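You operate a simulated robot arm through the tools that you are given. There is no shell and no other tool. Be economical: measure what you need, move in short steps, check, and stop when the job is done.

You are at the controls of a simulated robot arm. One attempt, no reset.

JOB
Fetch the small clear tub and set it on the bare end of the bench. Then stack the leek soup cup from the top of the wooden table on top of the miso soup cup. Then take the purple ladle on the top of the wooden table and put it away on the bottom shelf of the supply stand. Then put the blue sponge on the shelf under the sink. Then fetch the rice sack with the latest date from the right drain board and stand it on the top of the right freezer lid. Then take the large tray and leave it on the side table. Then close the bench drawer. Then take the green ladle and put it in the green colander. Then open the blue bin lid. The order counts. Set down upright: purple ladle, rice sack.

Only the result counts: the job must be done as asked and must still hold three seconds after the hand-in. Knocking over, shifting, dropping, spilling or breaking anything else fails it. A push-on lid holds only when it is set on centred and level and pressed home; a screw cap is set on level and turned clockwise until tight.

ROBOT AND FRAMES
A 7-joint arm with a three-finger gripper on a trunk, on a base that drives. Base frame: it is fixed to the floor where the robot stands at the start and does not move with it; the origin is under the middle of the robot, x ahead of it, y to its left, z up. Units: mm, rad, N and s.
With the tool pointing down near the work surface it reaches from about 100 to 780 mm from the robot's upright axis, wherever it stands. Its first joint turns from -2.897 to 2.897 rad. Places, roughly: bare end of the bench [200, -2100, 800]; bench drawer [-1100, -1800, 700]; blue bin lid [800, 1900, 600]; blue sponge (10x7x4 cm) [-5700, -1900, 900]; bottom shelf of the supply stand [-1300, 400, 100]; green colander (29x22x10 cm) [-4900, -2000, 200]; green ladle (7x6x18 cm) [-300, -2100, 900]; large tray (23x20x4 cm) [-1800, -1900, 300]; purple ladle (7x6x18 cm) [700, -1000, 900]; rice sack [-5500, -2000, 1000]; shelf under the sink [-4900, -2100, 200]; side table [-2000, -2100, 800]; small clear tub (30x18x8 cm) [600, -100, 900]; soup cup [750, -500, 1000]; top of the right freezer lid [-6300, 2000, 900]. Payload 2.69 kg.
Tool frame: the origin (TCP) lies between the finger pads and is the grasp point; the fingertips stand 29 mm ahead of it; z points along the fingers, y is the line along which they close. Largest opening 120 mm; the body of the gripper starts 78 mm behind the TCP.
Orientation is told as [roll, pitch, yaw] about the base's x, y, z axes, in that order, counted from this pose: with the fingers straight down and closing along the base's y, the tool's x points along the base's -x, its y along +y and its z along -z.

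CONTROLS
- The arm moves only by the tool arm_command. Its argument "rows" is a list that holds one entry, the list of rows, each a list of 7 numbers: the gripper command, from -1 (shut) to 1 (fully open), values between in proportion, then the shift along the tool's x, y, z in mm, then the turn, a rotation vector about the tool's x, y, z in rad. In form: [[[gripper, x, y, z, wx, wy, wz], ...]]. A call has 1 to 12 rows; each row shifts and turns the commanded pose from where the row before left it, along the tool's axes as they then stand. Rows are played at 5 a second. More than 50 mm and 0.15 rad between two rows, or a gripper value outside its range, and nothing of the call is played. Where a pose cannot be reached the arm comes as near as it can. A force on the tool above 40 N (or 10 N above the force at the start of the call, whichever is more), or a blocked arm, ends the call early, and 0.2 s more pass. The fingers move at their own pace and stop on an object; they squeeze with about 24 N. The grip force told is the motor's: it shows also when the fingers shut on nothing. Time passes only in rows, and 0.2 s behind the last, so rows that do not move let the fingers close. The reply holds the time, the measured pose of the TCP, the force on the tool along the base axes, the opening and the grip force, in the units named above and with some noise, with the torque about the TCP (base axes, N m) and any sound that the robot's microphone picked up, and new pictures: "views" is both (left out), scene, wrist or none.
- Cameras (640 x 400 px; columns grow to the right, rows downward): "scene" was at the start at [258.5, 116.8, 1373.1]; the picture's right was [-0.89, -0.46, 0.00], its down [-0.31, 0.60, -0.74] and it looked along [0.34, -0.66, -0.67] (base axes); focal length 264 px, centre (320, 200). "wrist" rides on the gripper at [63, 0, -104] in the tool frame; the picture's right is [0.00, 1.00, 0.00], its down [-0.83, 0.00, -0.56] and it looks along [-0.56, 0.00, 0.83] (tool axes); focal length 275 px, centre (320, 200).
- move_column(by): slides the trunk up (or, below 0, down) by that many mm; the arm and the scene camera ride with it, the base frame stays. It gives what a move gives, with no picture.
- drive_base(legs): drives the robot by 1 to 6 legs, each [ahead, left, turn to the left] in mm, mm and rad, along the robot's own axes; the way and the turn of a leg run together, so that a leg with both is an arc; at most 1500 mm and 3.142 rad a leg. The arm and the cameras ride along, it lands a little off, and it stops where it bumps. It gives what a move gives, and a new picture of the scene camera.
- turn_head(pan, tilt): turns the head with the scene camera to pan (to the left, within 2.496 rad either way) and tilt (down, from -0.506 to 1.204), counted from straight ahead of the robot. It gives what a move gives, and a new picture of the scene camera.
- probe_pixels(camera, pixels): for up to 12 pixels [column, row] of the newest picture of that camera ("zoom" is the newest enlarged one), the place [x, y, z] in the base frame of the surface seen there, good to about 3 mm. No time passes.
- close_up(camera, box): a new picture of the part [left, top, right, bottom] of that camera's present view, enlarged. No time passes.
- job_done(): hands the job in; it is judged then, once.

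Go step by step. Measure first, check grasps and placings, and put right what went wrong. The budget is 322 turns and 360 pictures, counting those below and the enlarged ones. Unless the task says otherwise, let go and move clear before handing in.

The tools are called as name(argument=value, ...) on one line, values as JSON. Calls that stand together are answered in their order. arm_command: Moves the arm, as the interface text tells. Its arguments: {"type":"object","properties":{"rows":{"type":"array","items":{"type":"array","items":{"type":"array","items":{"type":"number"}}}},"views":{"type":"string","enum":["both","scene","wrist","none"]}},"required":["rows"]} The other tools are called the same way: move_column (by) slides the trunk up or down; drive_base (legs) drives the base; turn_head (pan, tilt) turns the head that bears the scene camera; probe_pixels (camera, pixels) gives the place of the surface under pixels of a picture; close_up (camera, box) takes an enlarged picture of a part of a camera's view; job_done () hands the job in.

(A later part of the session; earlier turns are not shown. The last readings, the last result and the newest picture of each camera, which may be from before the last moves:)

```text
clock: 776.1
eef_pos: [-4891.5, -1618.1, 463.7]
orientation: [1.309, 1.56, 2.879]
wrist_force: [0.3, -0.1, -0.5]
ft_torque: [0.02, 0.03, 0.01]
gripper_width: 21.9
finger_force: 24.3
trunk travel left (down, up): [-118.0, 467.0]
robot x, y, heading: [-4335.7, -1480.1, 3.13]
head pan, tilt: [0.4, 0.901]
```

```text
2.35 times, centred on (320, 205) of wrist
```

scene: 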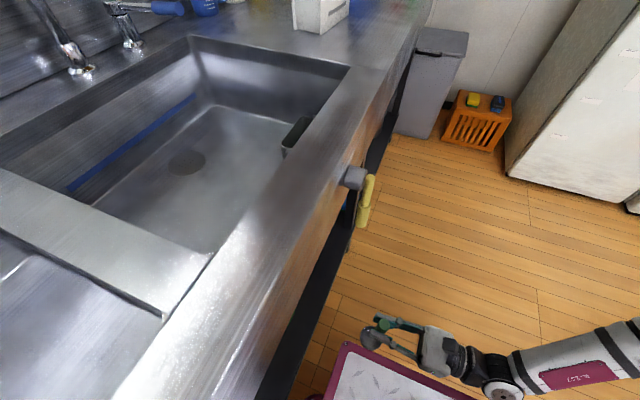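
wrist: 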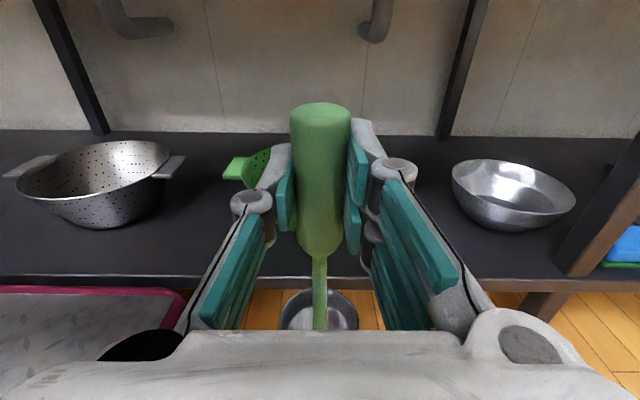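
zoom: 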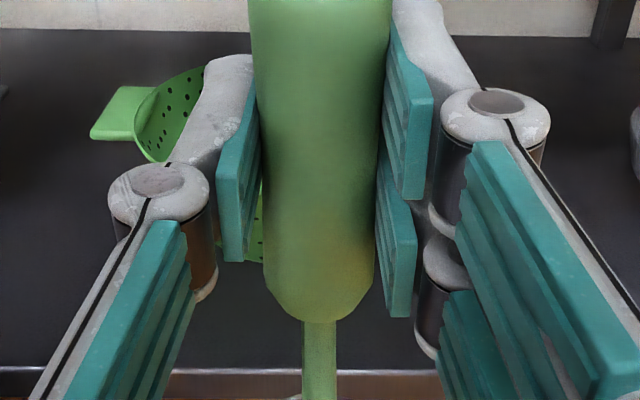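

The colander's centre is about (-4882,-1957). I slide in at z 464 (ladle bottom 317, above the rim).

arm_command(rows=[[[-1, 0, -9, 46, 0, 0, 0], [-1, 0, 0, 46, 0, 0, 0], [-1, 0, 0, 46, 0, 0, 0], [-1, 0, 0, 46, 0, 0, 0], [-1, 0, 0, 46, 0, 0, 0], [-1, 0, 0, 46, 0, 0, 0], [-1, 0, 0, 46, 0, 0, 0], [-1, 0, 0, 10, 0, 0, 0], [-1, 0, 0, 0, 0, 0, 0]]], views="both")

```text
clock: 778.1
eef_pos: [-4882.3, -1949.4, 465.3]
orientation: [1.301, 1.558, 2.87]
wrist_force: [0.6, -0.5, -1.2]
ft_torque: [-0.04, 0.02, -0.01]
gripper_width: 22.1
finger_force: 23.9
trunk travel left (down, up): [-118.0, 467.0]
robot x, y, heading: [-4336.9, -1480.6, 3.14]
head pan, tilt: [0.4, 0.901]
```

scene: 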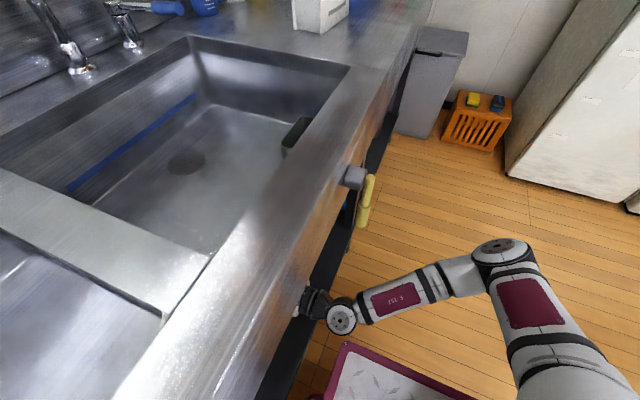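
wrist: 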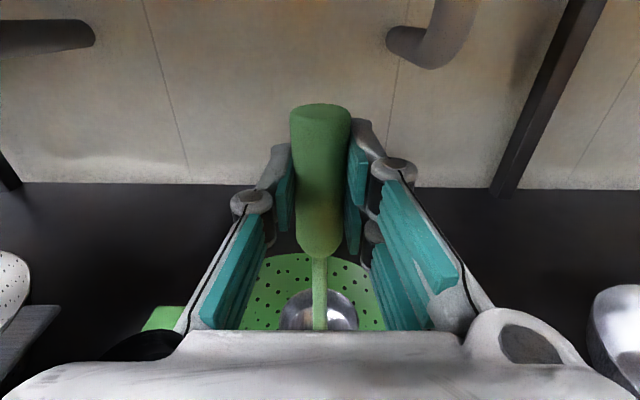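

The bowl is centred over the colander. I lower it inside.

arm_command(rows=[[[-1, -40, 0, 0, 0, 0, 0], [-1, -40, 0, 0, 0, 0, 0], [-1, -22, 0, 0, 0, 0, 0], [-1, -5, 0, 0, 0, 0, 0], [-1, -4, 0, 0, 0, 0, 0], [-1, -3, 0, 0, 0, 0, 0], [-1, 0, 0, 0, 0, 0, 0]]], views="wrist")

```text
clock: 779.7
eef_pos: [-4884.1, -1948.7, 353.5]
orientation: [1.792, 1.558, -2.924]
wrist_force: [1.0, -0.3, 21.4]
ft_torque: [-0.28, -0.45, 0.02]
gripper_width: 22.0
finger_force: 24.2
trunk travel left (down, up): [-118.0, 467.0]
robot x, y, heading: [-4338.9, -1480.1, 3.133]
head pan, tilt: [0.4, 0.901]
```

wrist: 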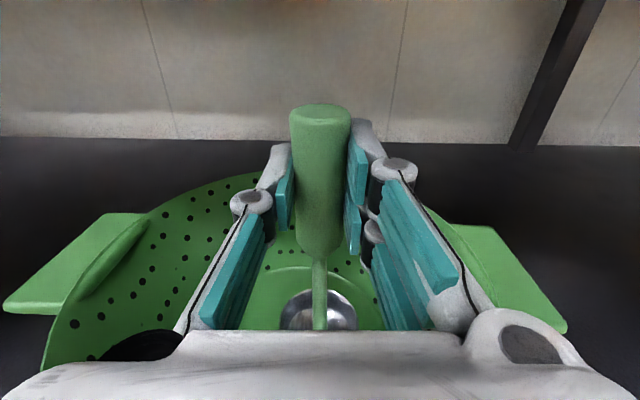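

It stands on the colander's floor (21 N). I release and withdraw straight back.

arm_command(rows=[[[-1, 1.5, 0, 0, 0, 0, 0], [-0.5, 0, 0, 0, 0, 0, 0], [0, 0, 0, 0, 0, 0, 0], [0, 0, 0, 0, 0, 0, 0], [0, 0, 0, -30, 0, 0, 0], [0, 0, 0, -45, 0, 0, 0], [0, 0, 0, -45, 0, 0, 0], [0, 0, 0, -45, 0, 0, 0], [0, 0, 0, -45, 0, 0, 0], [0, 0, 0, -45, 0, 0, 0], [0, 0, 0, 0, 0, 0, 0]]], views="wrist")

```text
clock: 782.1
eef_pos: [-4883.8, -1692.2, 351.3]
orientation: [1.356, 1.558, 2.923]
wrist_force: [-0.1, -0.8, -0.6]
ft_torque: [-0.01, 0.01, -0.03]
gripper_width: 59.8
finger_force: 0.1
trunk travel left (down, up): [-118.0, 467.0]
robot x, y, heading: [-4337.9, -1483.2, 3.138]
head pan, tilt: [0.4, 0.901]
```

wrist: 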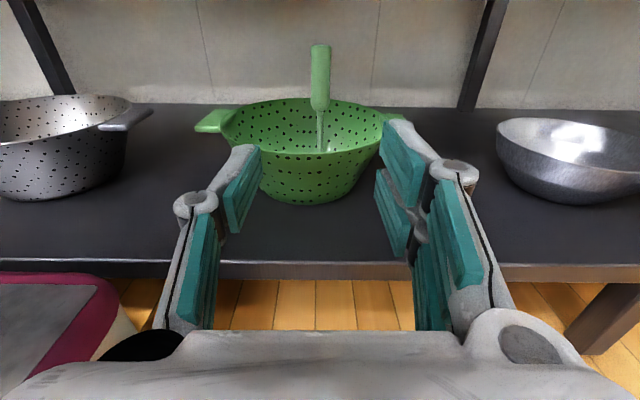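

The green ladle stands in the green colander. The last job is the blue bin lid. I withdraw, restore the hand, and drive back east.

drive_base(legs=[[0, -640, 0]])

move_column(by=400)

arm_command(rows=[[[0, 40, 0, 0, 0, -0.143, 0], [0, 40, 0, 0, 0, -0.143, 0], [0, 40, 0, 0, 0, -0.143, 0], [0, 30, 0, 0, 0, -0.143, 0], [0, 0, 0, 0, 0, -0.143, 0], [0, 0, 0, 0, 0, -0.143, 0], [0, 0, 0, 0, 0, -0.143, 0], [0, 0, 0, 0, 0, -0.143, 0], [0, 0, 0, 0, 0, -0.143, 0], [0, 0, 0, 0, 0, -0.143, 0], [0, 0, 0, 0, 0, -0.13, 0], [0, 0, 0, 0, 0, 0, 0]]], views="none")

drive_base(legs=[[-1400, 0, 0.003], [-1400, 0, 0], [-1200, 0, 0]])

```text
clock: 785.5
eef_pos: [-4878.6, -1069.6, 351.8]
orientation: [1.321, 1.558, 2.884]
wrist_force: [-0.6, 0.1, 0.6]
ft_torque: [0.01, -0.01, 0.01]
gripper_width: 59.9
finger_force: 0.1
trunk travel left (down, up): [-118.0, 467.0]
robot x, y, heading: [-4331.2, -863.1, 3.129]
head pan, tilt: [0.4, 0.901]
```

scene: 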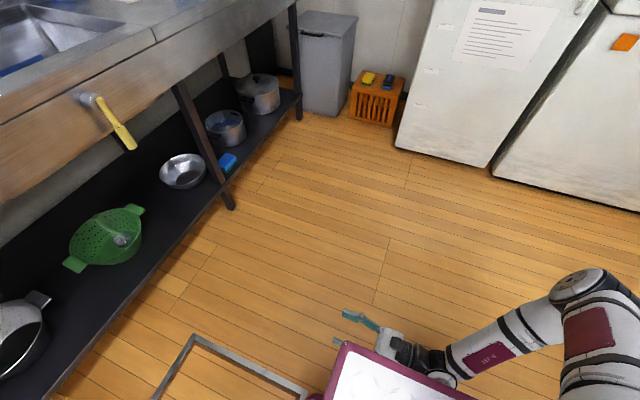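

```text
clock: 789.4
eef_pos: [-4881.4, -1070.1, 751.2]
orientation: [1.312, 1.559, 2.872]
wrist_force: [0.0, 0.3, 0.1]
ft_torque: [-0.01, -0.02, -0.01]
gripper_width: 60.1
finger_force: 0.0
trunk travel left (down, up): [-518.0, 67.0]
robot x, y, heading: [-4327.0, -861.1, 3.13]
head pan, tilt: [0.4, 0.901]
```

```text
clock: 792.0
eef_pos: [-4878.4, -1100.0, 895.8]
orientation: [0.011, 0.007, 1.563]
wrist_force: [-0.7, 0.5, 0.3]
ft_torque: [-0.04, -0.02, 0.03]
gripper_width: 59.8
finger_force: 0.1
trunk travel left (down, up): [-518.0, 67.0]
robot x, y, heading: [-4328.4, -860.1, 3.13]
head pan, tilt: [0.4, 0.901]
```

```text
clock: 811.4
eef_pos: [-827.8, -1126.4, 897.3]
orientation: [0.013, 0.009, 1.582]
wrist_force: [-0.3, -0.2, -0.1]
ft_torque: [-0.04, -0.01, 0.03]
gripper_width: 59.9
finger_force: 0.1
trunk travel left (down, up): [-518.0, 67.0]
robot x, y, heading: [-285.7, -881.6, -3.137]
head pan, tilt: [0.4, 0.901]
```

scene: 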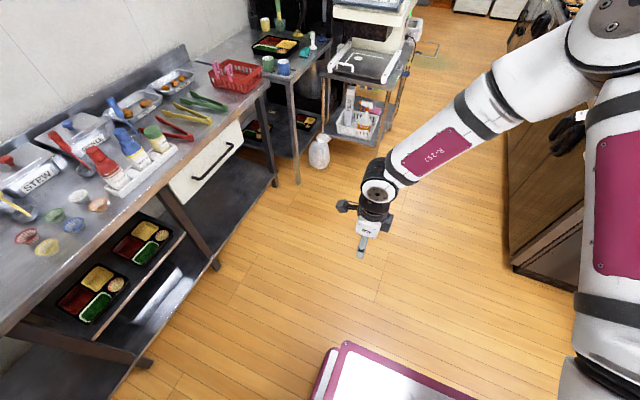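

drive_base(legs=[[0, -1400, 0], [0, -750, 0], [0, 0, 3.1]])

turn_head(pan=0.4, tilt=0.5)

```text
clock: 829.1
eef_pos: [295.8, 1453.3, 895.9]
orientation: [0.013, 0.007, -1.658]
wrist_force: [-0.5, 0.4, -0.4]
ft_torque: [0.0, 0.01, 0.01]
gripper_width: 60.1
finger_force: 0.1
trunk travel left (down, up): [-518.0, 67.0]
robot x, y, heading: [-267.3, 1259.1, -0.091]
head pan, tilt: [0.4, 0.901]
```

scene: 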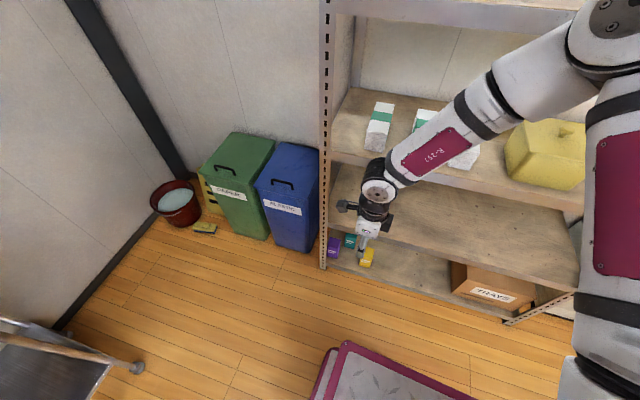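

```text
clock: 830.0
eef_pos: [295.3, 1452.4, 895.7]
orientation: [0.013, 0.009, -1.659]
wrist_force: [0.7, 0.9, 0.0]
ft_torque: [-0.02, 0.02, -0.03]
gripper_width: 60.2
finger_force: 0.0
trunk travel left (down, up): [-518.0, 67.0]
robot x, y, heading: [-269.1, 1258.9, -0.087]
head pan, tilt: [0.4, 0.499]
```

scene: 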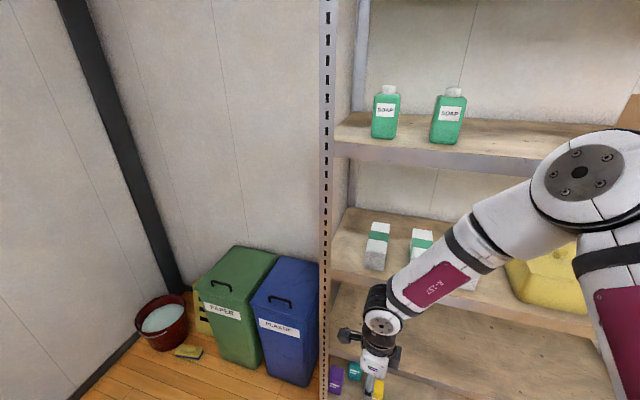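

The blue bin is at (290,310), its lid handle at (280,302). I zoom in and measure.

close_up(camera="scene", box=[180, 230, 340, 390])

probe_pixels(camera="scene", pixels=[[280, 300], [270, 297], [291, 303], [295, 270], [255, 303], [310, 315], [285, 262], [316, 265], [280, 312], [280, 330], [300, 290], [322, 300]])

```text
2.50 times, centred on (260, 310) of scene
```

zoom: 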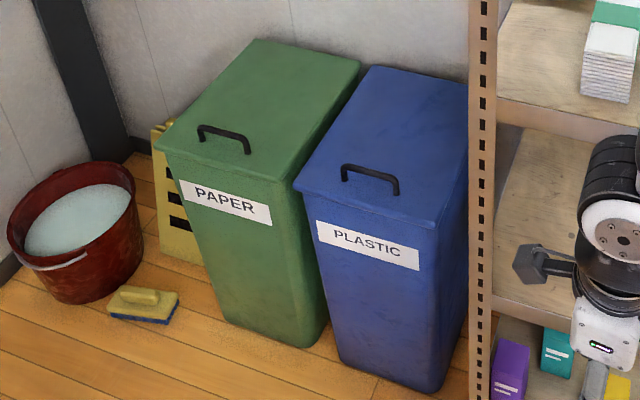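

```text
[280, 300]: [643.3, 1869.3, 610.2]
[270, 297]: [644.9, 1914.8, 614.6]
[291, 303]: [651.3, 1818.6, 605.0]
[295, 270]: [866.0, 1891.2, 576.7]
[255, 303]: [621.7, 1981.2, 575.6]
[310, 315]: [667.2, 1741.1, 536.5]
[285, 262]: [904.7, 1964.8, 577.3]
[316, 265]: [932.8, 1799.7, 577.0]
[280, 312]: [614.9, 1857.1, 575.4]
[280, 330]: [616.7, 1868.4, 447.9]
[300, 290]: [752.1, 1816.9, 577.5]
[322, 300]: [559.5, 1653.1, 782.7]
```

The lid is flat at z 576, hinged at the back (x≈935); the handle bar runs along y at x≈645, y 1815–1920, top z≈612. I'll pinch the bar with a forward-slanted hand and swing it up in an arc. I drive into position first.

drive_base(legs=[[0, 660, 0.087], [240, 0, 0]])

move_column(by=-190)

arm_command(rows=[[[0, 0, 0, 0, -0.125, 0, 0], [0, 0, 0, 0, -0.125, 0, 0], [0, 0, 0, 0, -0.125, 0, 0], [0, 0, 0, 0, -0.125, 0, 0], [0, 0, 0, 0, -0.125, 0, 0], [0, 0, 0, 0, -0.125, 0, 0], [0, 0, 0, 0, -0.12, 0, 0], [0, 0, 0, 0, 0, 0, 0]]], views="both")

```text
clock: 835.1
eef_pos: [555.2, 2156.8, 895.7]
orientation: [0.013, 0.008, -1.584]
wrist_force: [-0.5, 0.9, 0.2]
ft_torque: [-0.01, 0.01, -0.01]
gripper_width: 59.8
finger_force: 0.0
trunk travel left (down, up): [-518.0, 67.0]
robot x, y, heading: [9.2, 1919.6, -0.017]
head pan, tilt: [0.4, 0.499]
```

scene: 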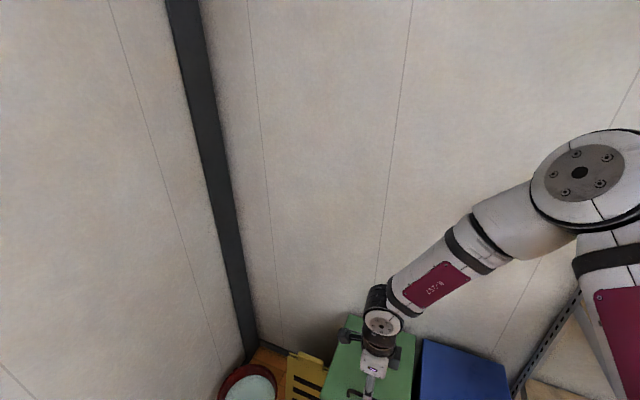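

```text
clock: 837.2
eef_pos: [556.4, 2157.6, 707.0]
orientation: [0.011, 0.009, -1.583]
wrist_force: [-0.1, 0.1, 1.1]
ft_torque: [0.01, 0.02, 0.0]
gripper_width: 60.0
finger_force: 0.2
trunk travel left (down, up): [-328.0, 257.0]
robot x, y, heading: [9.0, 1919.9, -0.018]
head pan, tilt: [0.4, 0.499]
```

```text
clock: 839.0
eef_pos: [561.2, 2176.2, 711.2]
orientation: [0.9, 0.053, -1.583]
wrist_force: [0.3, 0.2, 0.1]
ft_torque: [0.0, 0.0, 0.0]
gripper_width: 60.1
finger_force: 0.1
trunk travel left (down, up): [-328.0, 257.0]
robot x, y, heading: [7.8, 1917.6, -0.011]
head pan, tilt: [0.4, 0.499]
```

scene: 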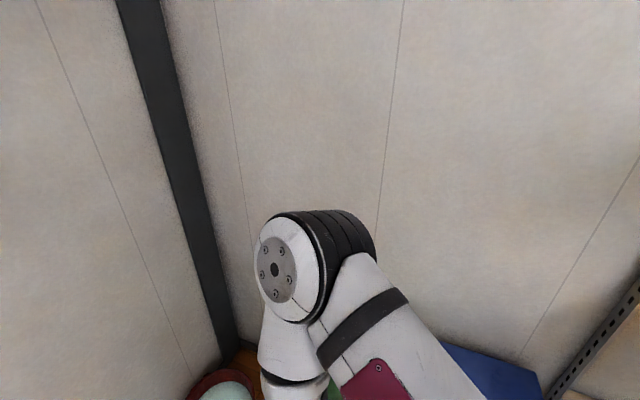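
wrist: 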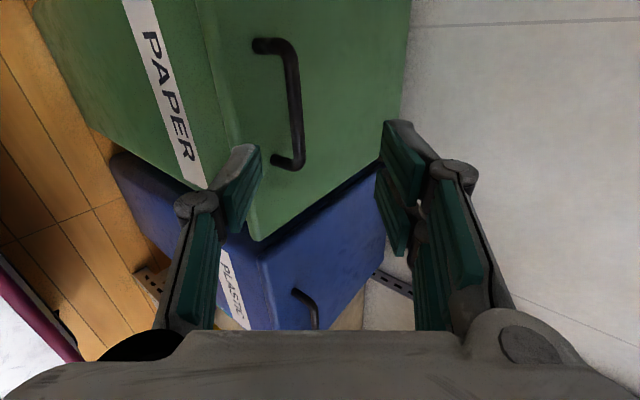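

The hand slants 38° below level, pointing at the bins. I shift it to y≈1868 above the blue bin's handle with the fingers nearly closed.

arm_command(rows=[[[-0.4, -44, 0, 0, 0, 0, 0], [-0.4, -44, 0, 0, 0, 0, 0], [-0.4, -44, 0, 0, 0, 0, 0], [-0.4, -44, 0, 0, 0, 0, 0], [-0.4, -44, 0, 0, 0, 0, 0], [-0.4, -44, 0, 0, 0, 0, 0], [-0.4, -44, 0, 0, 0, 0, 0], [-0.4, 0, 0, 0, 0, 0, 0]]], views="wrist")

turn_head(pan=-0.1, tilt=0.9)

```text
clock: 839.6
eef_pos: [579.3, 2196.5, 672.2]
orientation: [0.936, 0.212, -1.607]
wrist_force: [-0.3, 0.8, -0.3]
ft_torque: [0.0, 0.0, -0.01]
gripper_width: 35.8
finger_force: 0.0
out of reach, approached as far as the arm can: row 1, 2, 3
trunk travel left (down, up): [-328.0, 257.0]
robot x, y, heading: [7.4, 1917.5, -0.014]
head pan, tilt: [0.4, 0.499]
stopped in row 3: the arm was blocked; the commanded pose is now the measured one
```

wrist: 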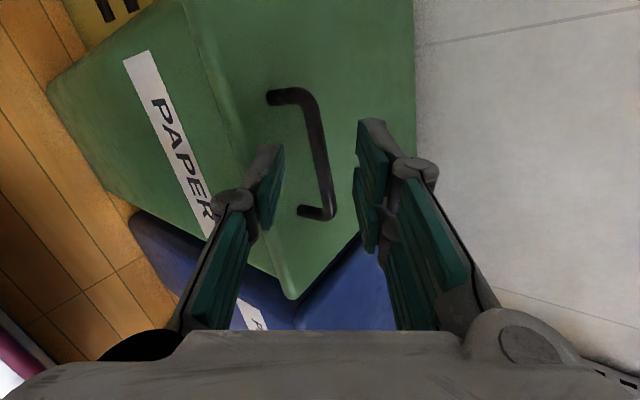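

```text
clock: 840.5
eef_pos: [579.9, 2194.3, 670.8]
orientation: [0.935, 0.212, -1.607]
wrist_force: [-0.9, -0.1, 0.0]
ft_torque: [0.05, -0.01, -0.02]
gripper_width: 36.0
finger_force: 0.0
trunk travel left (down, up): [-328.0, 257.0]
robot x, y, heading: [6.6, 1922.7, -0.016]
head pan, tilt: [-0.099, 0.901]
```

scene: 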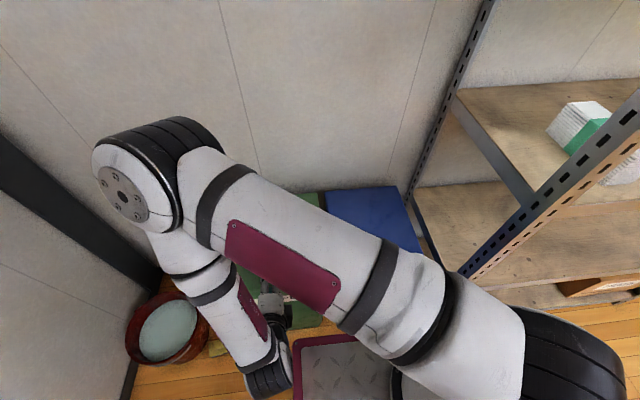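

The arm folded the wrong way (elbow out to the left) and got blocked. I lift and undo the tilt, then re-approach from straight ahead.

arm_command(rows=[[[-0.4, 0, 0, -30, 0.12, 0, 0], [-0.4, 0, 0, -30, 0.12, 0, 0], [-0.4, 0, 0, -30, 0.12, 0, 0], [-0.4, 0, 0, -20, 0.12, 0, 0], [-0.4, 0, 0, 0, 0.12, 0, 0], [-0.4, 0, 0, 0, 0.12, 0, 0], [-0.4, 0, 0, 0, 0.12, 0, 0], [-0.4, 0, 0, 0, 0.08, 0, 0], [-0.4, 0, 0, 0, 0, 0, 0]]], views="none")

turn_head(pan=0.1, tilt=0.9)

```text
clock: 842.5
eef_pos: [514.0, 2215.2, 733.1]
orientation: [0.011, 0.211, -1.607]
wrist_force: [0.0, 0.6, -0.3]
ft_torque: [0.05, -0.01, 0.03]
gripper_width: 35.9
finger_force: 0.1
out of reach, approached as far as the arm can: row 3, 4
trunk travel left (down, up): [-328.0, 257.0]
robot x, y, heading: [9.0, 1919.7, -0.016]
head pan, tilt: [-0.099, 0.901]
```

```text
clock: 843.3
eef_pos: [513.4, 2216.4, 734.0]
orientation: [0.012, 0.211, -1.608]
wrist_force: [0.8, 0.0, -0.6]
ft_torque: [-0.01, -0.01, 0.01]
gripper_width: 36.1
finger_force: 0.1
trunk travel left (down, up): [-328.0, 257.0]
robot x, y, heading: [9.5, 1919.4, -0.018]
head pan, tilt: [0.099, 0.901]
```

scene: 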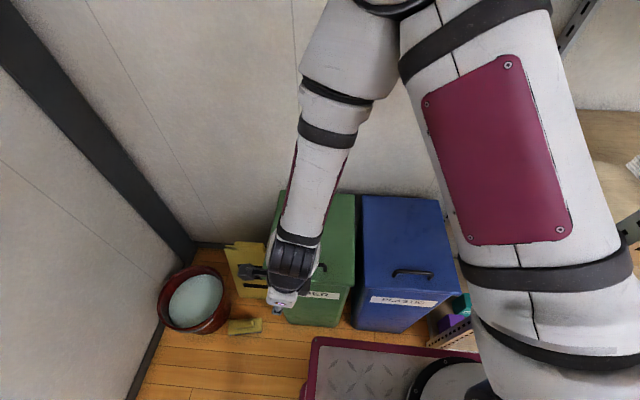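

The bins are undisturbed. A simpler way: pinch the bar with a vertical hand (closing along x) and let the bar pivot in the grip as the lid swings up. I straighten the hand and move over to the blue bin.

arm_command(rows=[[[-0.4, 0, 0, -20, 0, -0.105, 0], [-0.4, 0, 0, -20, 0, -0.105, 0], [-0.4, -40, 0, 0, 0, 0, 0], [-0.4, -40, 0, 0, 0, 0, 0], [-0.4, -40, 0, 0, 0, 0, 0], [-0.4, -40, 0, 0, 0, 0, 0], [-0.4, -40, 0, 0, 0, 0, 0], [-0.4, -40, 0, 0, 0, 0, 0], [-0.4, -40, 0, 0, 0, 0, 0], [-0.4, -40, 0, 0, 0, 0, 0], [-0.4, -25, 0, 0, 0, 0, 0], [-0.4, 0, 0, 0, 0, 0, 0]]], views="both")

```text
clock: 845.9
eef_pos: [609.8, 1931.0, 759.2]
orientation: [0.011, 0.0, -1.609]
wrist_force: [0.7, 0.0, 0.1]
ft_torque: [0.0, 0.04, -0.03]
gripper_width: 36.0
finger_force: 0.0
out of reach, approached as far as the arm can: row 4, 5, 6, 7, 8, 9, 10
trunk travel left (down, up): [-328.0, 257.0]
robot x, y, heading: [10.0, 1919.8, -0.014]
head pan, tilt: [0.099, 0.901]
```

scene: 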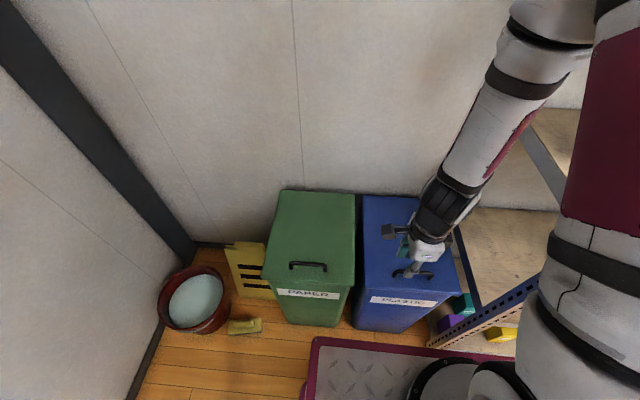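
wrist: 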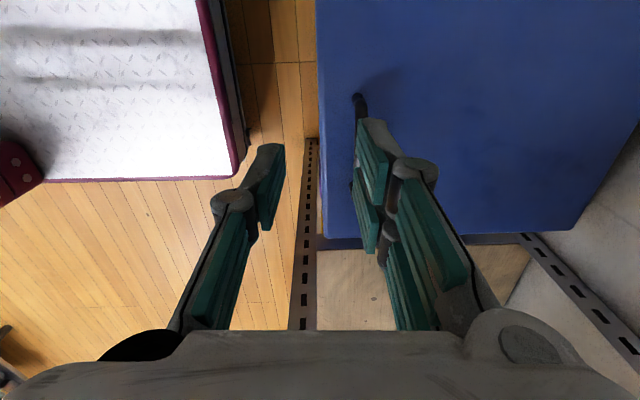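

arm_command(rows=[[[-0.4, -32, 15, 0, 0, 0, 0.035], [-0.4, -31, 15, 0, 0, 0, 0], [-0.4, 0, 0, 20, 0, 0, 0], [-0.4, 0, 0, 0, 0, 0, 0]]], views="wrist")

turn_head(pan=0.0, tilt=0.95)

close_up(camera="scene", box=[330, 180, 490, 320])

```text
clock: 846.9
eef_pos: [634.6, 1867.2, 738.7]
orientation: [0.013, 0.001, -1.646]
wrist_force: [0.3, -0.2, -0.5]
ft_torque: [0.01, -0.02, 0.02]
gripper_width: 36.1
finger_force: 0.1
trunk travel left (down, up): [-328.0, 257.0]
robot x, y, heading: [8.5, 1920.2, -0.021]
head pan, tilt: [0.099, 0.901]
```

wrist: 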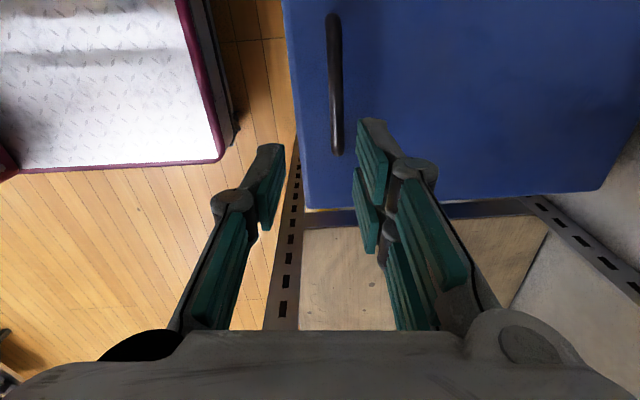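

```text
clock: 847.5
eef_pos: [634.0, 1865.4, 738.6]
orientation: [0.011, 0.002, -1.647]
wrist_force: [0.6, 0.5, -0.4]
ft_torque: [-0.01, 0.02, -0.01]
gripper_width: 36.4
finger_force: 0.0
trunk travel left (down, up): [-328.0, 257.0]
robot x, y, heading: [7.1, 1919.2, -0.014]
head pan, tilt: [0.0, 0.949]
```

scene: 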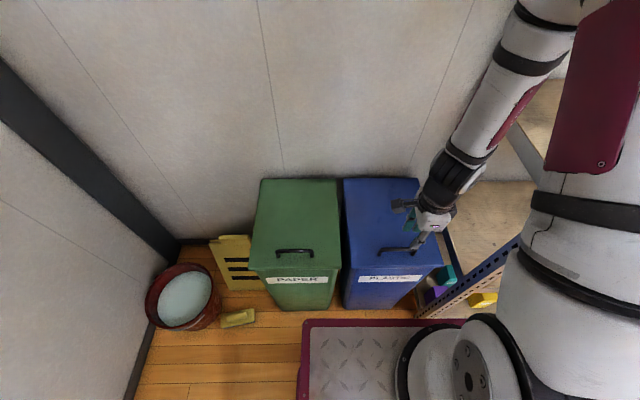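

```text
2.86 times, centred on (410, 250) of scene
```

zoom: 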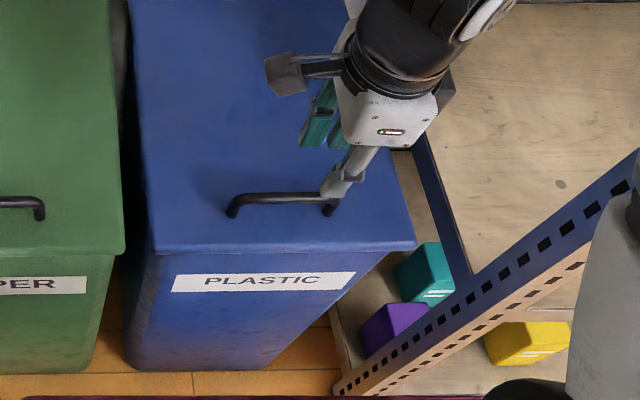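

probe_pixels(camera="wrist", pixels=[[334, 60], [336, 100], [331, 80], [340, 80], [333, 25], [337, 140], [320, 80], [350, 80], [305, 100], [600, 150]])

```text
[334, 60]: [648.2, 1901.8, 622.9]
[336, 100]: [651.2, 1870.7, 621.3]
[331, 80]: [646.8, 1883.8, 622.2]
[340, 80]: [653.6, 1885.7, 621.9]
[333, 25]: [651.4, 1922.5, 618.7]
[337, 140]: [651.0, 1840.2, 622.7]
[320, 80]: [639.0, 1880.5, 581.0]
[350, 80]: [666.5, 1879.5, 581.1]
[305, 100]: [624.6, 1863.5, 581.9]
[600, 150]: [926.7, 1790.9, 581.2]
```

The bar is at x=650, y 1830–1925, top z 622; lid z 581. I align (650,1880), descend to z≈630 and pinch it.

arm_command(rows=[[[-0.5, 13, 16, 0, 0, 0, -0.07], [-0.5, 0, 0, 40, 0, 0, 0], [-0.5, 0, 0, 40, 0, 0, 0], [-0.5, 0, 0, 28, 0, 0, 0], [-0.5, 0, 0, 0, 0, 0, 0]]], views="wrist")

```text
clock: 848.7
eef_pos: [653.1, 1878.0, 631.7]
orientation: [0.013, 0.001, -1.574]
wrist_force: [0.3, 0.5, -0.4]
ft_torque: [0.02, 0.01, -0.01]
gripper_width: 30.0
finger_force: 0.1
trunk travel left (down, up): [-328.0, 257.0]
robot x, y, heading: [9.8, 1923.8, -0.016]
head pan, tilt: [0.0, 0.949]
```

wrist: 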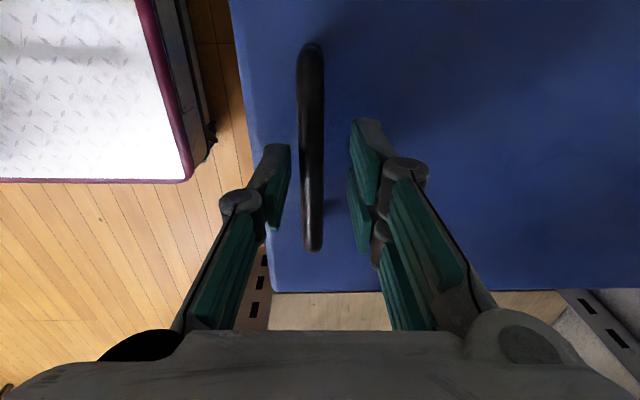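

The bar is between the fingers. I close and begin swinging the lid along its arc (hinge ≈ x 932, z 578).

arm_command(rows=[[[-1, 0, 0, 0, 0, 0, 0], [-1, 0, 0, 0, 0, 0, 0], [-1, 0, 0, 0, 0, 0, 0], [-1, 0, 4, -20, 0, 0, 0], [-1, 0, 5, -19, 0, 0, 0], [-1, 0, 6.5, -19, 0, 0, 0], [-1, 0, 7, -18.5, 0, 0, 0], [-1, 0, 0, 0, 0, 0, 0]]], views="both")

```text
clock: 850.5
eef_pos: [673.5, 1878.0, 707.8]
orientation: [0.014, 0.0, -1.575]
wrist_force: [-23.5, -3.8, 11.1]
ft_torque: [-0.52, 0.34, 0.57]
gripper_width: 11.3
finger_force: 38.2
trunk travel left (down, up): [-328.0, 257.0]
robot x, y, heading: [7.8, 1922.2, -0.018]
head pan, tilt: [0.0, 0.949]
```

scene: 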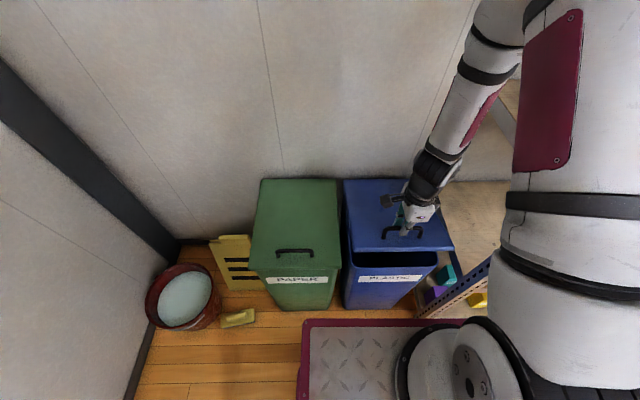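
wrist: 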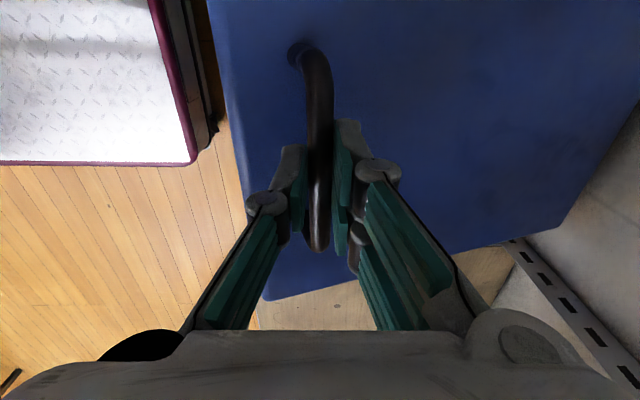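

The lid is rising. I continue along the arc with slightly less forward travel.

arm_command(rows=[[[-1, 0, 5, -18, 0, 0, 0], [-1, 0, 7, -17.5, 0, 0, 0], [-1, 0, 10, -16.5, 0, 0, 0], [-1, 0, 11, -16, 0, 0, 0], [-1, 0, 0, 0, 0, 0, 0]]], views="none")

```text
clock: 851.4
eef_pos: [705.0, 1877.0, 761.6]
orientation: [0.028, -0.005, -1.568]
wrist_force: [11.6, 2.7, -9.2]
ft_torque: [-0.68, -0.28, 0.47]
gripper_width: 11.3
finger_force: 38.6
trunk travel left (down, up): [-328.0, 257.0]
robot x, y, heading: [9.4, 1919.1, -0.018]
head pan, tilt: [0.0, 0.949]
stopped in row 4: the force on the tool passed its limit at 42 N (the readings are from after the stop); the commanded pose is now the measured one
```

arm_command(rows=[[[-1, 0, 6, -8, 0, 0, 0], [-1, 0, 6.5, -7.5, 0, 0, 0], [-1, 0, 6.5, -7.5, 0, 0, 0], [-1, 0, 6.8, -7, 0, 0, 0], [-1, 0, 7, -7, 0, 0, 0], [-1, 0, 7.4, -6.6, 0, 0, 0], [-1, 0, 7.6, -6.4, 0, 0, 0], [-1, 0, 7.8, -6.2, 0, 0, 0], [-1, 0, 0, 0, 0, 0, 0]]], views="scene")

```text
clock: 853.4
eef_pos: [758.7, 1878.2, 817.6]
orientation: [0.022, -0.005, -1.571]
wrist_force: [17.4, -1.2, -28.6]
ft_torque: [0.13, -0.33, 0.67]
gripper_width: 11.5
finger_force: 39.2
trunk travel left (down, up): [-328.0, 257.0]
robot x, y, heading: [9.4, 1922.3, -0.015]
head pan, tilt: [0.0, 0.949]
```

scene: 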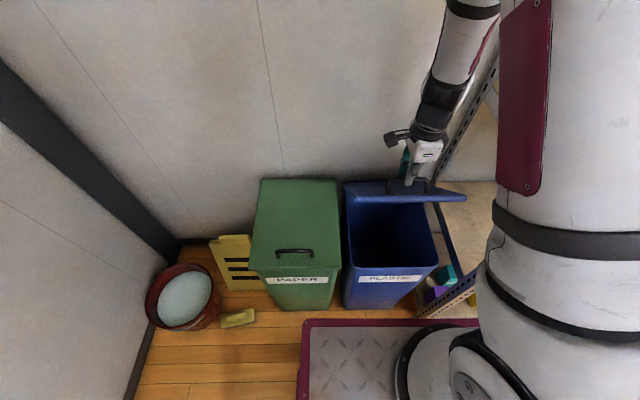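

The lid is about 47° open. The rest of the arc is mostly forward, so I alternate small arm lifts with small base advances.

arm_command(rows=[[[-1, 0, 7, -7, 0, 0, 0], [-1, 0, 7, -7, 0, 0, 0], [-1, 0, 0, 0, 0, 0, 0]]], views="none")

drive_base(legs=[[22, 0, 0]])

arm_command(rows=[[[-1, 0, 0, -7, 0, 0, 0], [-1, 0, 0, -7, 0, 0, 0], [-1, 0, 0, 0, 0, 0, 0]]], views="none")

drive_base(legs=[[22, 0, 0]])

```text
clock: 854.2
eef_pos: [770.3, 1877.8, 833.9]
orientation: [0.022, -0.003, -1.572]
wrist_force: [0.8, -1.1, -0.3]
ft_torque: [0.0, 0.0, 0.01]
gripper_width: 0.0
finger_force: 28.9
trunk travel left (down, up): [-328.0, 257.0]
robot x, y, heading: [9.0, 1919.1, -0.013]
head pan, tilt: [0.0, 0.949]
```

```text
clock: 855.0
eef_pos: [792.5, 1876.9, 832.8]
orientation: [0.024, -0.004, -1.571]
wrist_force: [-1.4, -0.1, -0.1]
ft_torque: [0.02, -0.02, 0.05]
gripper_width: 0.1
finger_force: 28.7
trunk travel left (down, up): [-328.0, 257.0]
robot x, y, heading: [35.9, 1920.7, -0.018]
head pan, tilt: [0.0, 0.949]
```

scene: 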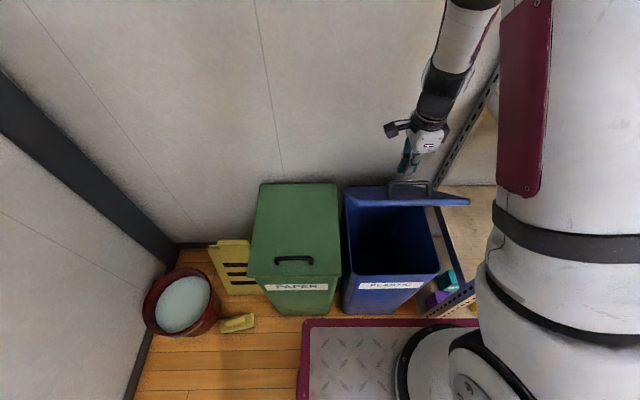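

```text
clock: 855.8
eef_pos: [793.5, 1876.7, 847.0]
orientation: [0.025, -0.003, -1.569]
wrist_force: [-0.5, 0.1, -0.9]
ft_torque: [-0.01, 0.03, 0.03]
gripper_width: 0.0
finger_force: 29.2
trunk travel left (down, up): [-328.0, 257.0]
robot x, y, heading: [28.2, 1919.9, -0.015]
head pan, tilt: [0.0, 0.949]
```

```text
clock: 856.6
eef_pos: [815.6, 1877.6, 847.0]
orientation: [0.024, -0.004, -1.572]
wrist_force: [0.1, -0.5, 0.3]
ft_torque: [-0.05, -0.02, 0.03]
gripper_width: 0.0
finger_force: 28.3
trunk travel left (down, up): [-328.0, 257.0]
robot x, y, heading: [55.0, 1916.5, -0.017]
head pan, tilt: [0.0, 0.949]
```

scene: 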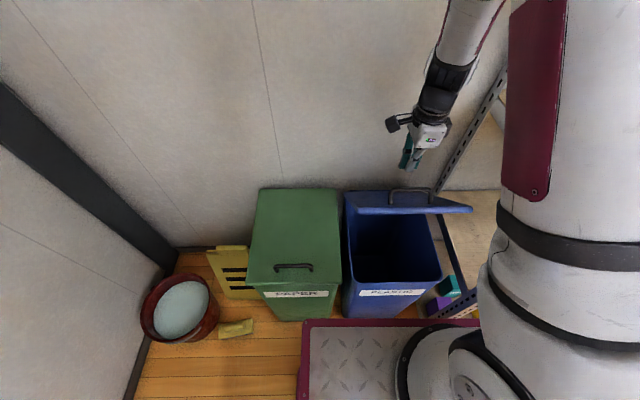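

The bar slipped out, but the lid stays where it is: the hinge holds by friction, about 45° open. Now I can push it further from underneath. I measure the lid.

probe_pixels(camera="scene", pixels=[[400, 209], [360, 209], [460, 210], [370, 195], [350, 195], [440, 200], [410, 188], [390, 240], [430, 250]])

close_up(camera="scene", box=[320, 120, 500, 310])

```text
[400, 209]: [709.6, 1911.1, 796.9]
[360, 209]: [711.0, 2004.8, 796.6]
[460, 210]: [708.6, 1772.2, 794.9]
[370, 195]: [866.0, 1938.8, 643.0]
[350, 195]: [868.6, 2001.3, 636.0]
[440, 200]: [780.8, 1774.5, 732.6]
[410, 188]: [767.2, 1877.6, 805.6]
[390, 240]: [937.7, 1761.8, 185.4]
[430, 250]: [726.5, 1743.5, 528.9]
```

```text
2.11 times, centred on (410, 215) of scene
```

zoom: 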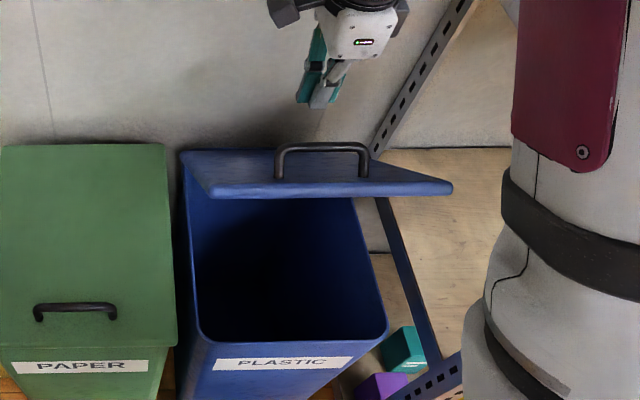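

The lid's front edge is at (709, z 797), about 45° open. I go up, over to the robot side, lower the closed fingers in front of the edge, and push it back.

arm_command(rows=[[[-1, 0, 0, -45, 0, 0, 0], [-1, 0, 0, -40, 0, 0, 0], [-1, 0, -40, 0, 0, 0, 0], [-1, 0, -40, 0, 0, 0, 0], [-1, 0, -40, 0, 0, 0, 0], [-1, 0, -40, 0, 0, 0, 0], [-1, 0, 0, 40, 0, 0, 0], [-1, 0, 0, 40, 0, 0, 0], [-1, 0, 0, 28, 0, 0, 0], [-1, 0, 0, 0, 0, 0, 0]]], views="scene")

```text
clock: 858.8
eef_pos: [657.7, 1878.1, 820.6]
orientation: [0.02, -0.002, -1.572]
wrist_force: [1.1, 0.0, 0.5]
ft_torque: [0.01, 0.02, 0.05]
gripper_width: 0.0
finger_force: 28.8
trunk travel left (down, up): [-328.0, 257.0]
robot x, y, heading: [55.0, 1918.4, -0.016]
head pan, tilt: [0.0, 0.949]
```

scene: 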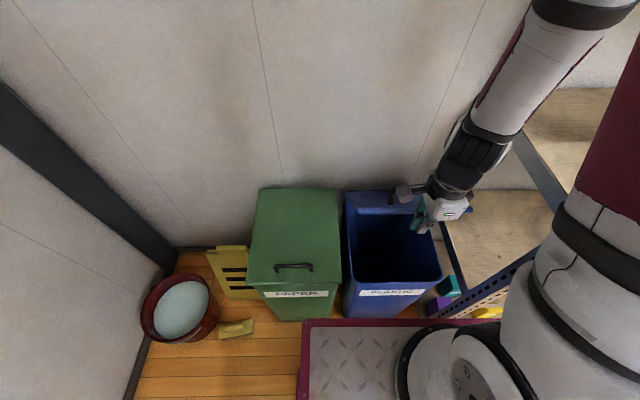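

I lower 20 mm more for a safe overlap and push toward +x, rising gently.

arm_command(rows=[[[-1, 0, 0, 22, 0, 0, 0], [-1, 0, 25, 0, 0, 0, 0], [-1, 0, 25, -5, 0, 0, 0], [-1, 0, 20, -8, 0, 0, 0], [-1, 0, 20, -8, 0, 0, 0], [-1, 0, 20, -8, 0, 0, 0], [-1, 0, 20, -7, 0, 0, 0], [-1, 0, 0, 0, 0, 0, 0]]], views="scene")

```text
clock: 859.6
eef_pos: [693.6, 1878.0, 803.3]
orientation: [0.004, 0.003, -1.573]
wrist_force: [-15.3, -1.9, 13.9]
ft_torque: [0.01, -0.04, -0.01]
gripper_width: 0.0
finger_force: 28.4
trunk travel left (down, up): [-328.0, 257.0]
robot x, y, heading: [53.7, 1920.7, -0.016]
head pan, tilt: [0.0, 0.949]
stopped in row 4: the force on the tool passed its limit at 55 N (the readings are from after the stop); the commanded pose is now the measured one
```

scene: 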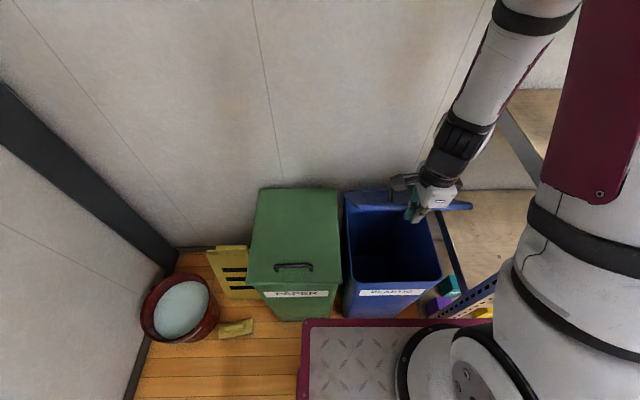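

I was pushing radially; the edge needs to move along its tangent (up and forward together). I follow that arc in small steps.

arm_command(rows=[[[-1, 0, 10, -11, 0, 0, 0], [-1, 0, 11, -10, 0, 0, 0], [-1, 0, 10.8, -8.5, 0, 0, 0], [-1, 0, 10.8, -8.1, 0, 0, 0], [-1, 0, 11.5, -7.5, 0, 0, 0], [-1, 0, 11.5, -7.1, 0, 0, 0], [-1, 0, 12, -6.5, 0, 0, 0], [-1, 0, 12, -6.1, 0, 0, 0], [-1, 0, 0, 0, 0, 0, 0]]], views="scene")

```text
clock: 861.6
eef_pos: [785.9, 1877.2, 868.1]
orientation: [0.012, 0.002, -1.572]
wrist_force: [-1.0, -0.4, 0.7]
ft_torque: [0.0, 0.0, -0.01]
gripper_width: 0.2
finger_force: 28.5
trunk travel left (down, up): [-328.0, 257.0]
robot x, y, heading: [50.3, 1920.1, -0.018]
head pan, tilt: [0.0, 0.949]
```

scene: 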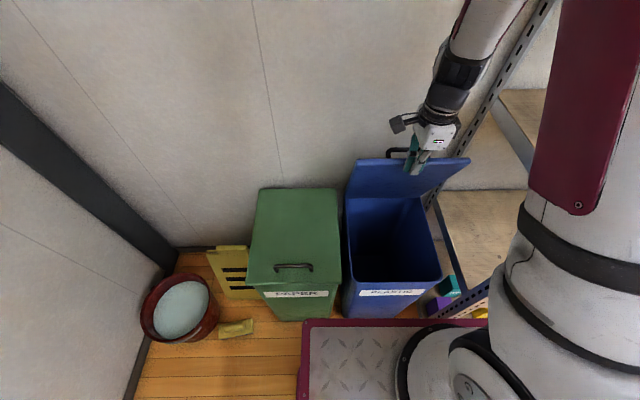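

The lid is now about 65–70° open and following nicely. I continue: base forward in small steps with slight lifts.

arm_command(rows=[[[-1, 0, 8, -5, 0, 0, 0], [-1, 0, 8, -5, 0, 0, 0], [-1, 0, 0, 0, 0, 0, 0]]], views="none")

drive_base(legs=[[35, 0, 0]])

arm_command(rows=[[[-1, 0, 4, -6, 0, 0, 0], [-1, 0, 0, 0, 0, 0, 0]]], views="none")

drive_base(legs=[[30, 0, 0]])

```text
clock: 862.4
eef_pos: [801.2, 1876.1, 879.3]
orientation: [0.009, 0.002, -1.572]
wrist_force: [0.2, -0.2, -0.5]
ft_torque: [0.0, 0.03, 0.0]
gripper_width: 0.0
finger_force: 28.4
trunk travel left (down, up): [-328.0, 257.0]
robot x, y, heading: [54.4, 1921.8, -0.019]
head pan, tilt: [0.0, 0.949]
```

```text
clock: 863.4
eef_pos: [836.5, 1875.1, 881.4]
orientation: [0.016, 0.002, -1.571]
wrist_force: [-2.0, 0.4, 4.1]
ft_torque: [0.01, -0.02, 0.03]
gripper_width: 0.0
finger_force: 28.0
trunk travel left (down, up): [-328.0, 257.0]
robot x, y, heading: [88.3, 1918.2, -0.016]
head pan, tilt: [0.0, 0.949]
stopped in leg 1: the force on the tool passed its limit at 44 N (the readings are from after the stop); the commanded pose is now the measured one
```

scene: 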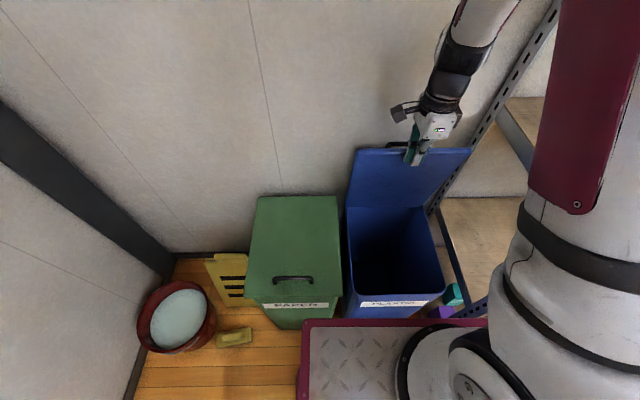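

```text
clock: 864.0
eef_pos: [840.8, 1877.1, 888.5]
orientation: [0.016, 0.001, -1.57]
wrist_force: [-1.4, 0.2, -1.1]
ft_torque: [0.01, -0.04, 0.02]
gripper_width: 0.0
finger_force: 28.1
trunk travel left (down, up): [-328.0, 257.0]
robot x, y, heading: [87.2, 1918.7, -0.013]
head pan, tilt: [0.0, 0.949]
```

```text
clock: 864.8
eef_pos: [870.6, 1875.3, 889.8]
orientation: [0.016, 0.003, -1.569]
wrist_force: [-10.9, 0.7, 25.1]
ft_torque: [0.0, -0.22, 0.02]
gripper_width: 0.1
finger_force: 28.7
trunk travel left (down, up): [-328.0, 257.0]
robot x, y, heading: [121.0, 1922.3, -0.017]
head pan, tilt: [0.0, 0.949]
```

scene: 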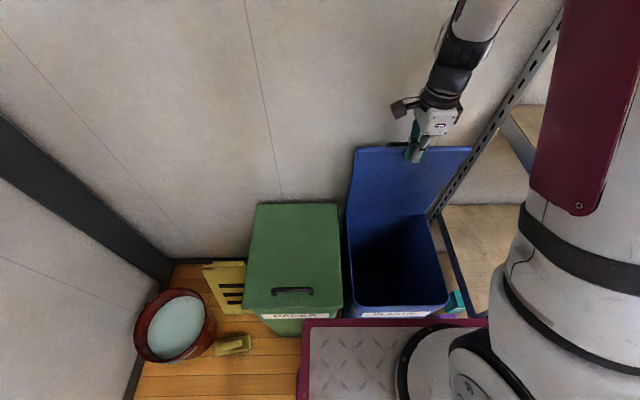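

probe_pixels(camera="scene", pixels=[[370, 152], [460, 152], [370, 180], [370, 205], [440, 180], [400, 150]])

```text
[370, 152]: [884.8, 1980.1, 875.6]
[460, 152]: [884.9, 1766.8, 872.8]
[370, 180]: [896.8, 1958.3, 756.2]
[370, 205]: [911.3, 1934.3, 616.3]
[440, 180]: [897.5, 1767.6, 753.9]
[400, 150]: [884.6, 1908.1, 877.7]
```

The lid is about 84° open. I nudge a little further for margin, then release.

drive_base(legs=[[18, 0, 0]])

probe_pixels(camera="scene", pixels=[[370, 154], [370, 205], [400, 154], [440, 190]])

```text
clock: 865.6
eef_pos: [870.2, 1876.4, 890.1]
orientation: [-0.001, 0.008, -1.573]
wrist_force: [-12.3, 0.5, 19.6]
ft_torque: [-0.09, -0.16, -0.14]
gripper_width: 0.0
finger_force: 28.4
trunk travel left (down, up): [-328.0, 257.0]
robot x, y, heading: [127.8, 1920.7, -0.013]
head pan, tilt: [0.0, 0.949]
stopped in leg 1: the force on the tool passed its limit at 57 N (the readings are from after the stop); the commanded pose is now the measured one
```

scene: 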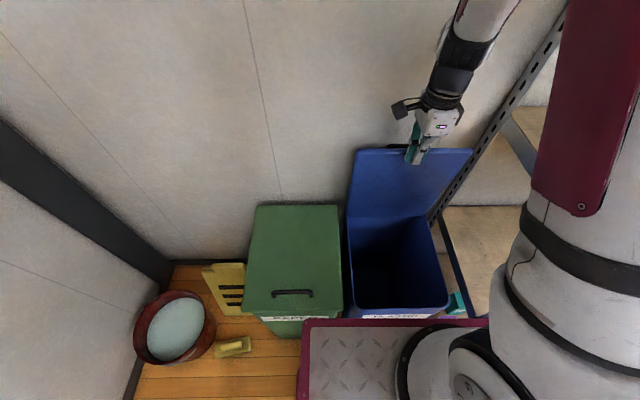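

```text
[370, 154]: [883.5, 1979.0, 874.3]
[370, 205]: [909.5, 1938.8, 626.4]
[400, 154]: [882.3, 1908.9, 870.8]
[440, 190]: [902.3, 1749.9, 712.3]
```

It hit its stop (57 N, no further movement): fully open at about 84°. I move the hand clear and check the lid stays.

arm_command(rows=[[[-1, 0, -15, 0, 0, 0, 0], [-1, 0, -40, 0, 0, 0, 0], [-1, 0, -45, -10, 0, 0, 0], [-1, 0, -45, -10, 0, 0, 0], [-1, 0, 0, 0, 0, 0, 0], [-1, 0, 0, 0, 0, 0, 0], [-1, 0, 0, 0, 0, 0, 0]]], views="none")

drive_base(legs=[[-300, 0, 0]])

turn_head(pan=0.0, tilt=0.7)

```text
clock: 867.2
eef_pos: [724.6, 1874.2, 906.2]
orientation: [-0.002, 0.006, -1.573]
wrist_force: [0.2, 0.4, -0.3]
ft_torque: [0.0, 0.06, -0.02]
gripper_width: 0.0
finger_force: 28.9
trunk travel left (down, up): [-328.0, 257.0]
robot x, y, heading: [120.9, 1918.1, -0.019]
head pan, tilt: [0.0, 0.949]
```

```text
clock: 869.2
eef_pos: [426.3, 1874.5, 905.9]
orientation: [-0.001, 0.007, -1.578]
wrist_force: [0.8, -0.5, -0.3]
ft_torque: [-0.02, -0.01, 0.0]
gripper_width: 0.0
finger_force: 28.3
trunk travel left (down, up): [-328.0, 257.0]
robot x, y, heading: [-173.5, 1926.5, -0.022]
head pan, tilt: [0.0, 0.949]
```

scene: 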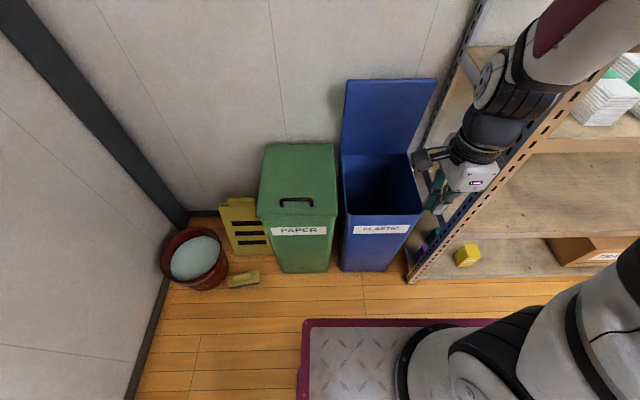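

```text
clock: 870.0
eef_pos: [426.1, 1876.5, 906.4]
orientation: [0.002, 0.008, -1.579]
wrist_force: [-0.1, -0.4, -0.8]
ft_torque: [0.03, 0.02, 0.02]
gripper_width: 0.1
finger_force: 29.1
trunk travel left (down, up): [-328.0, 257.0]
robot x, y, heading: [-173.9, 1925.1, -0.021]
head pan, tilt: [0.0, 0.7]
```

scene: 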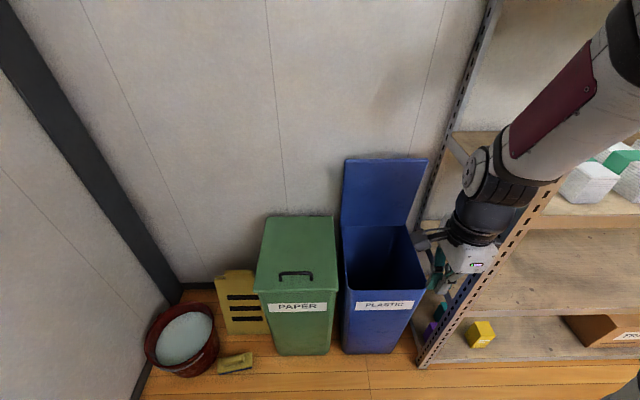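

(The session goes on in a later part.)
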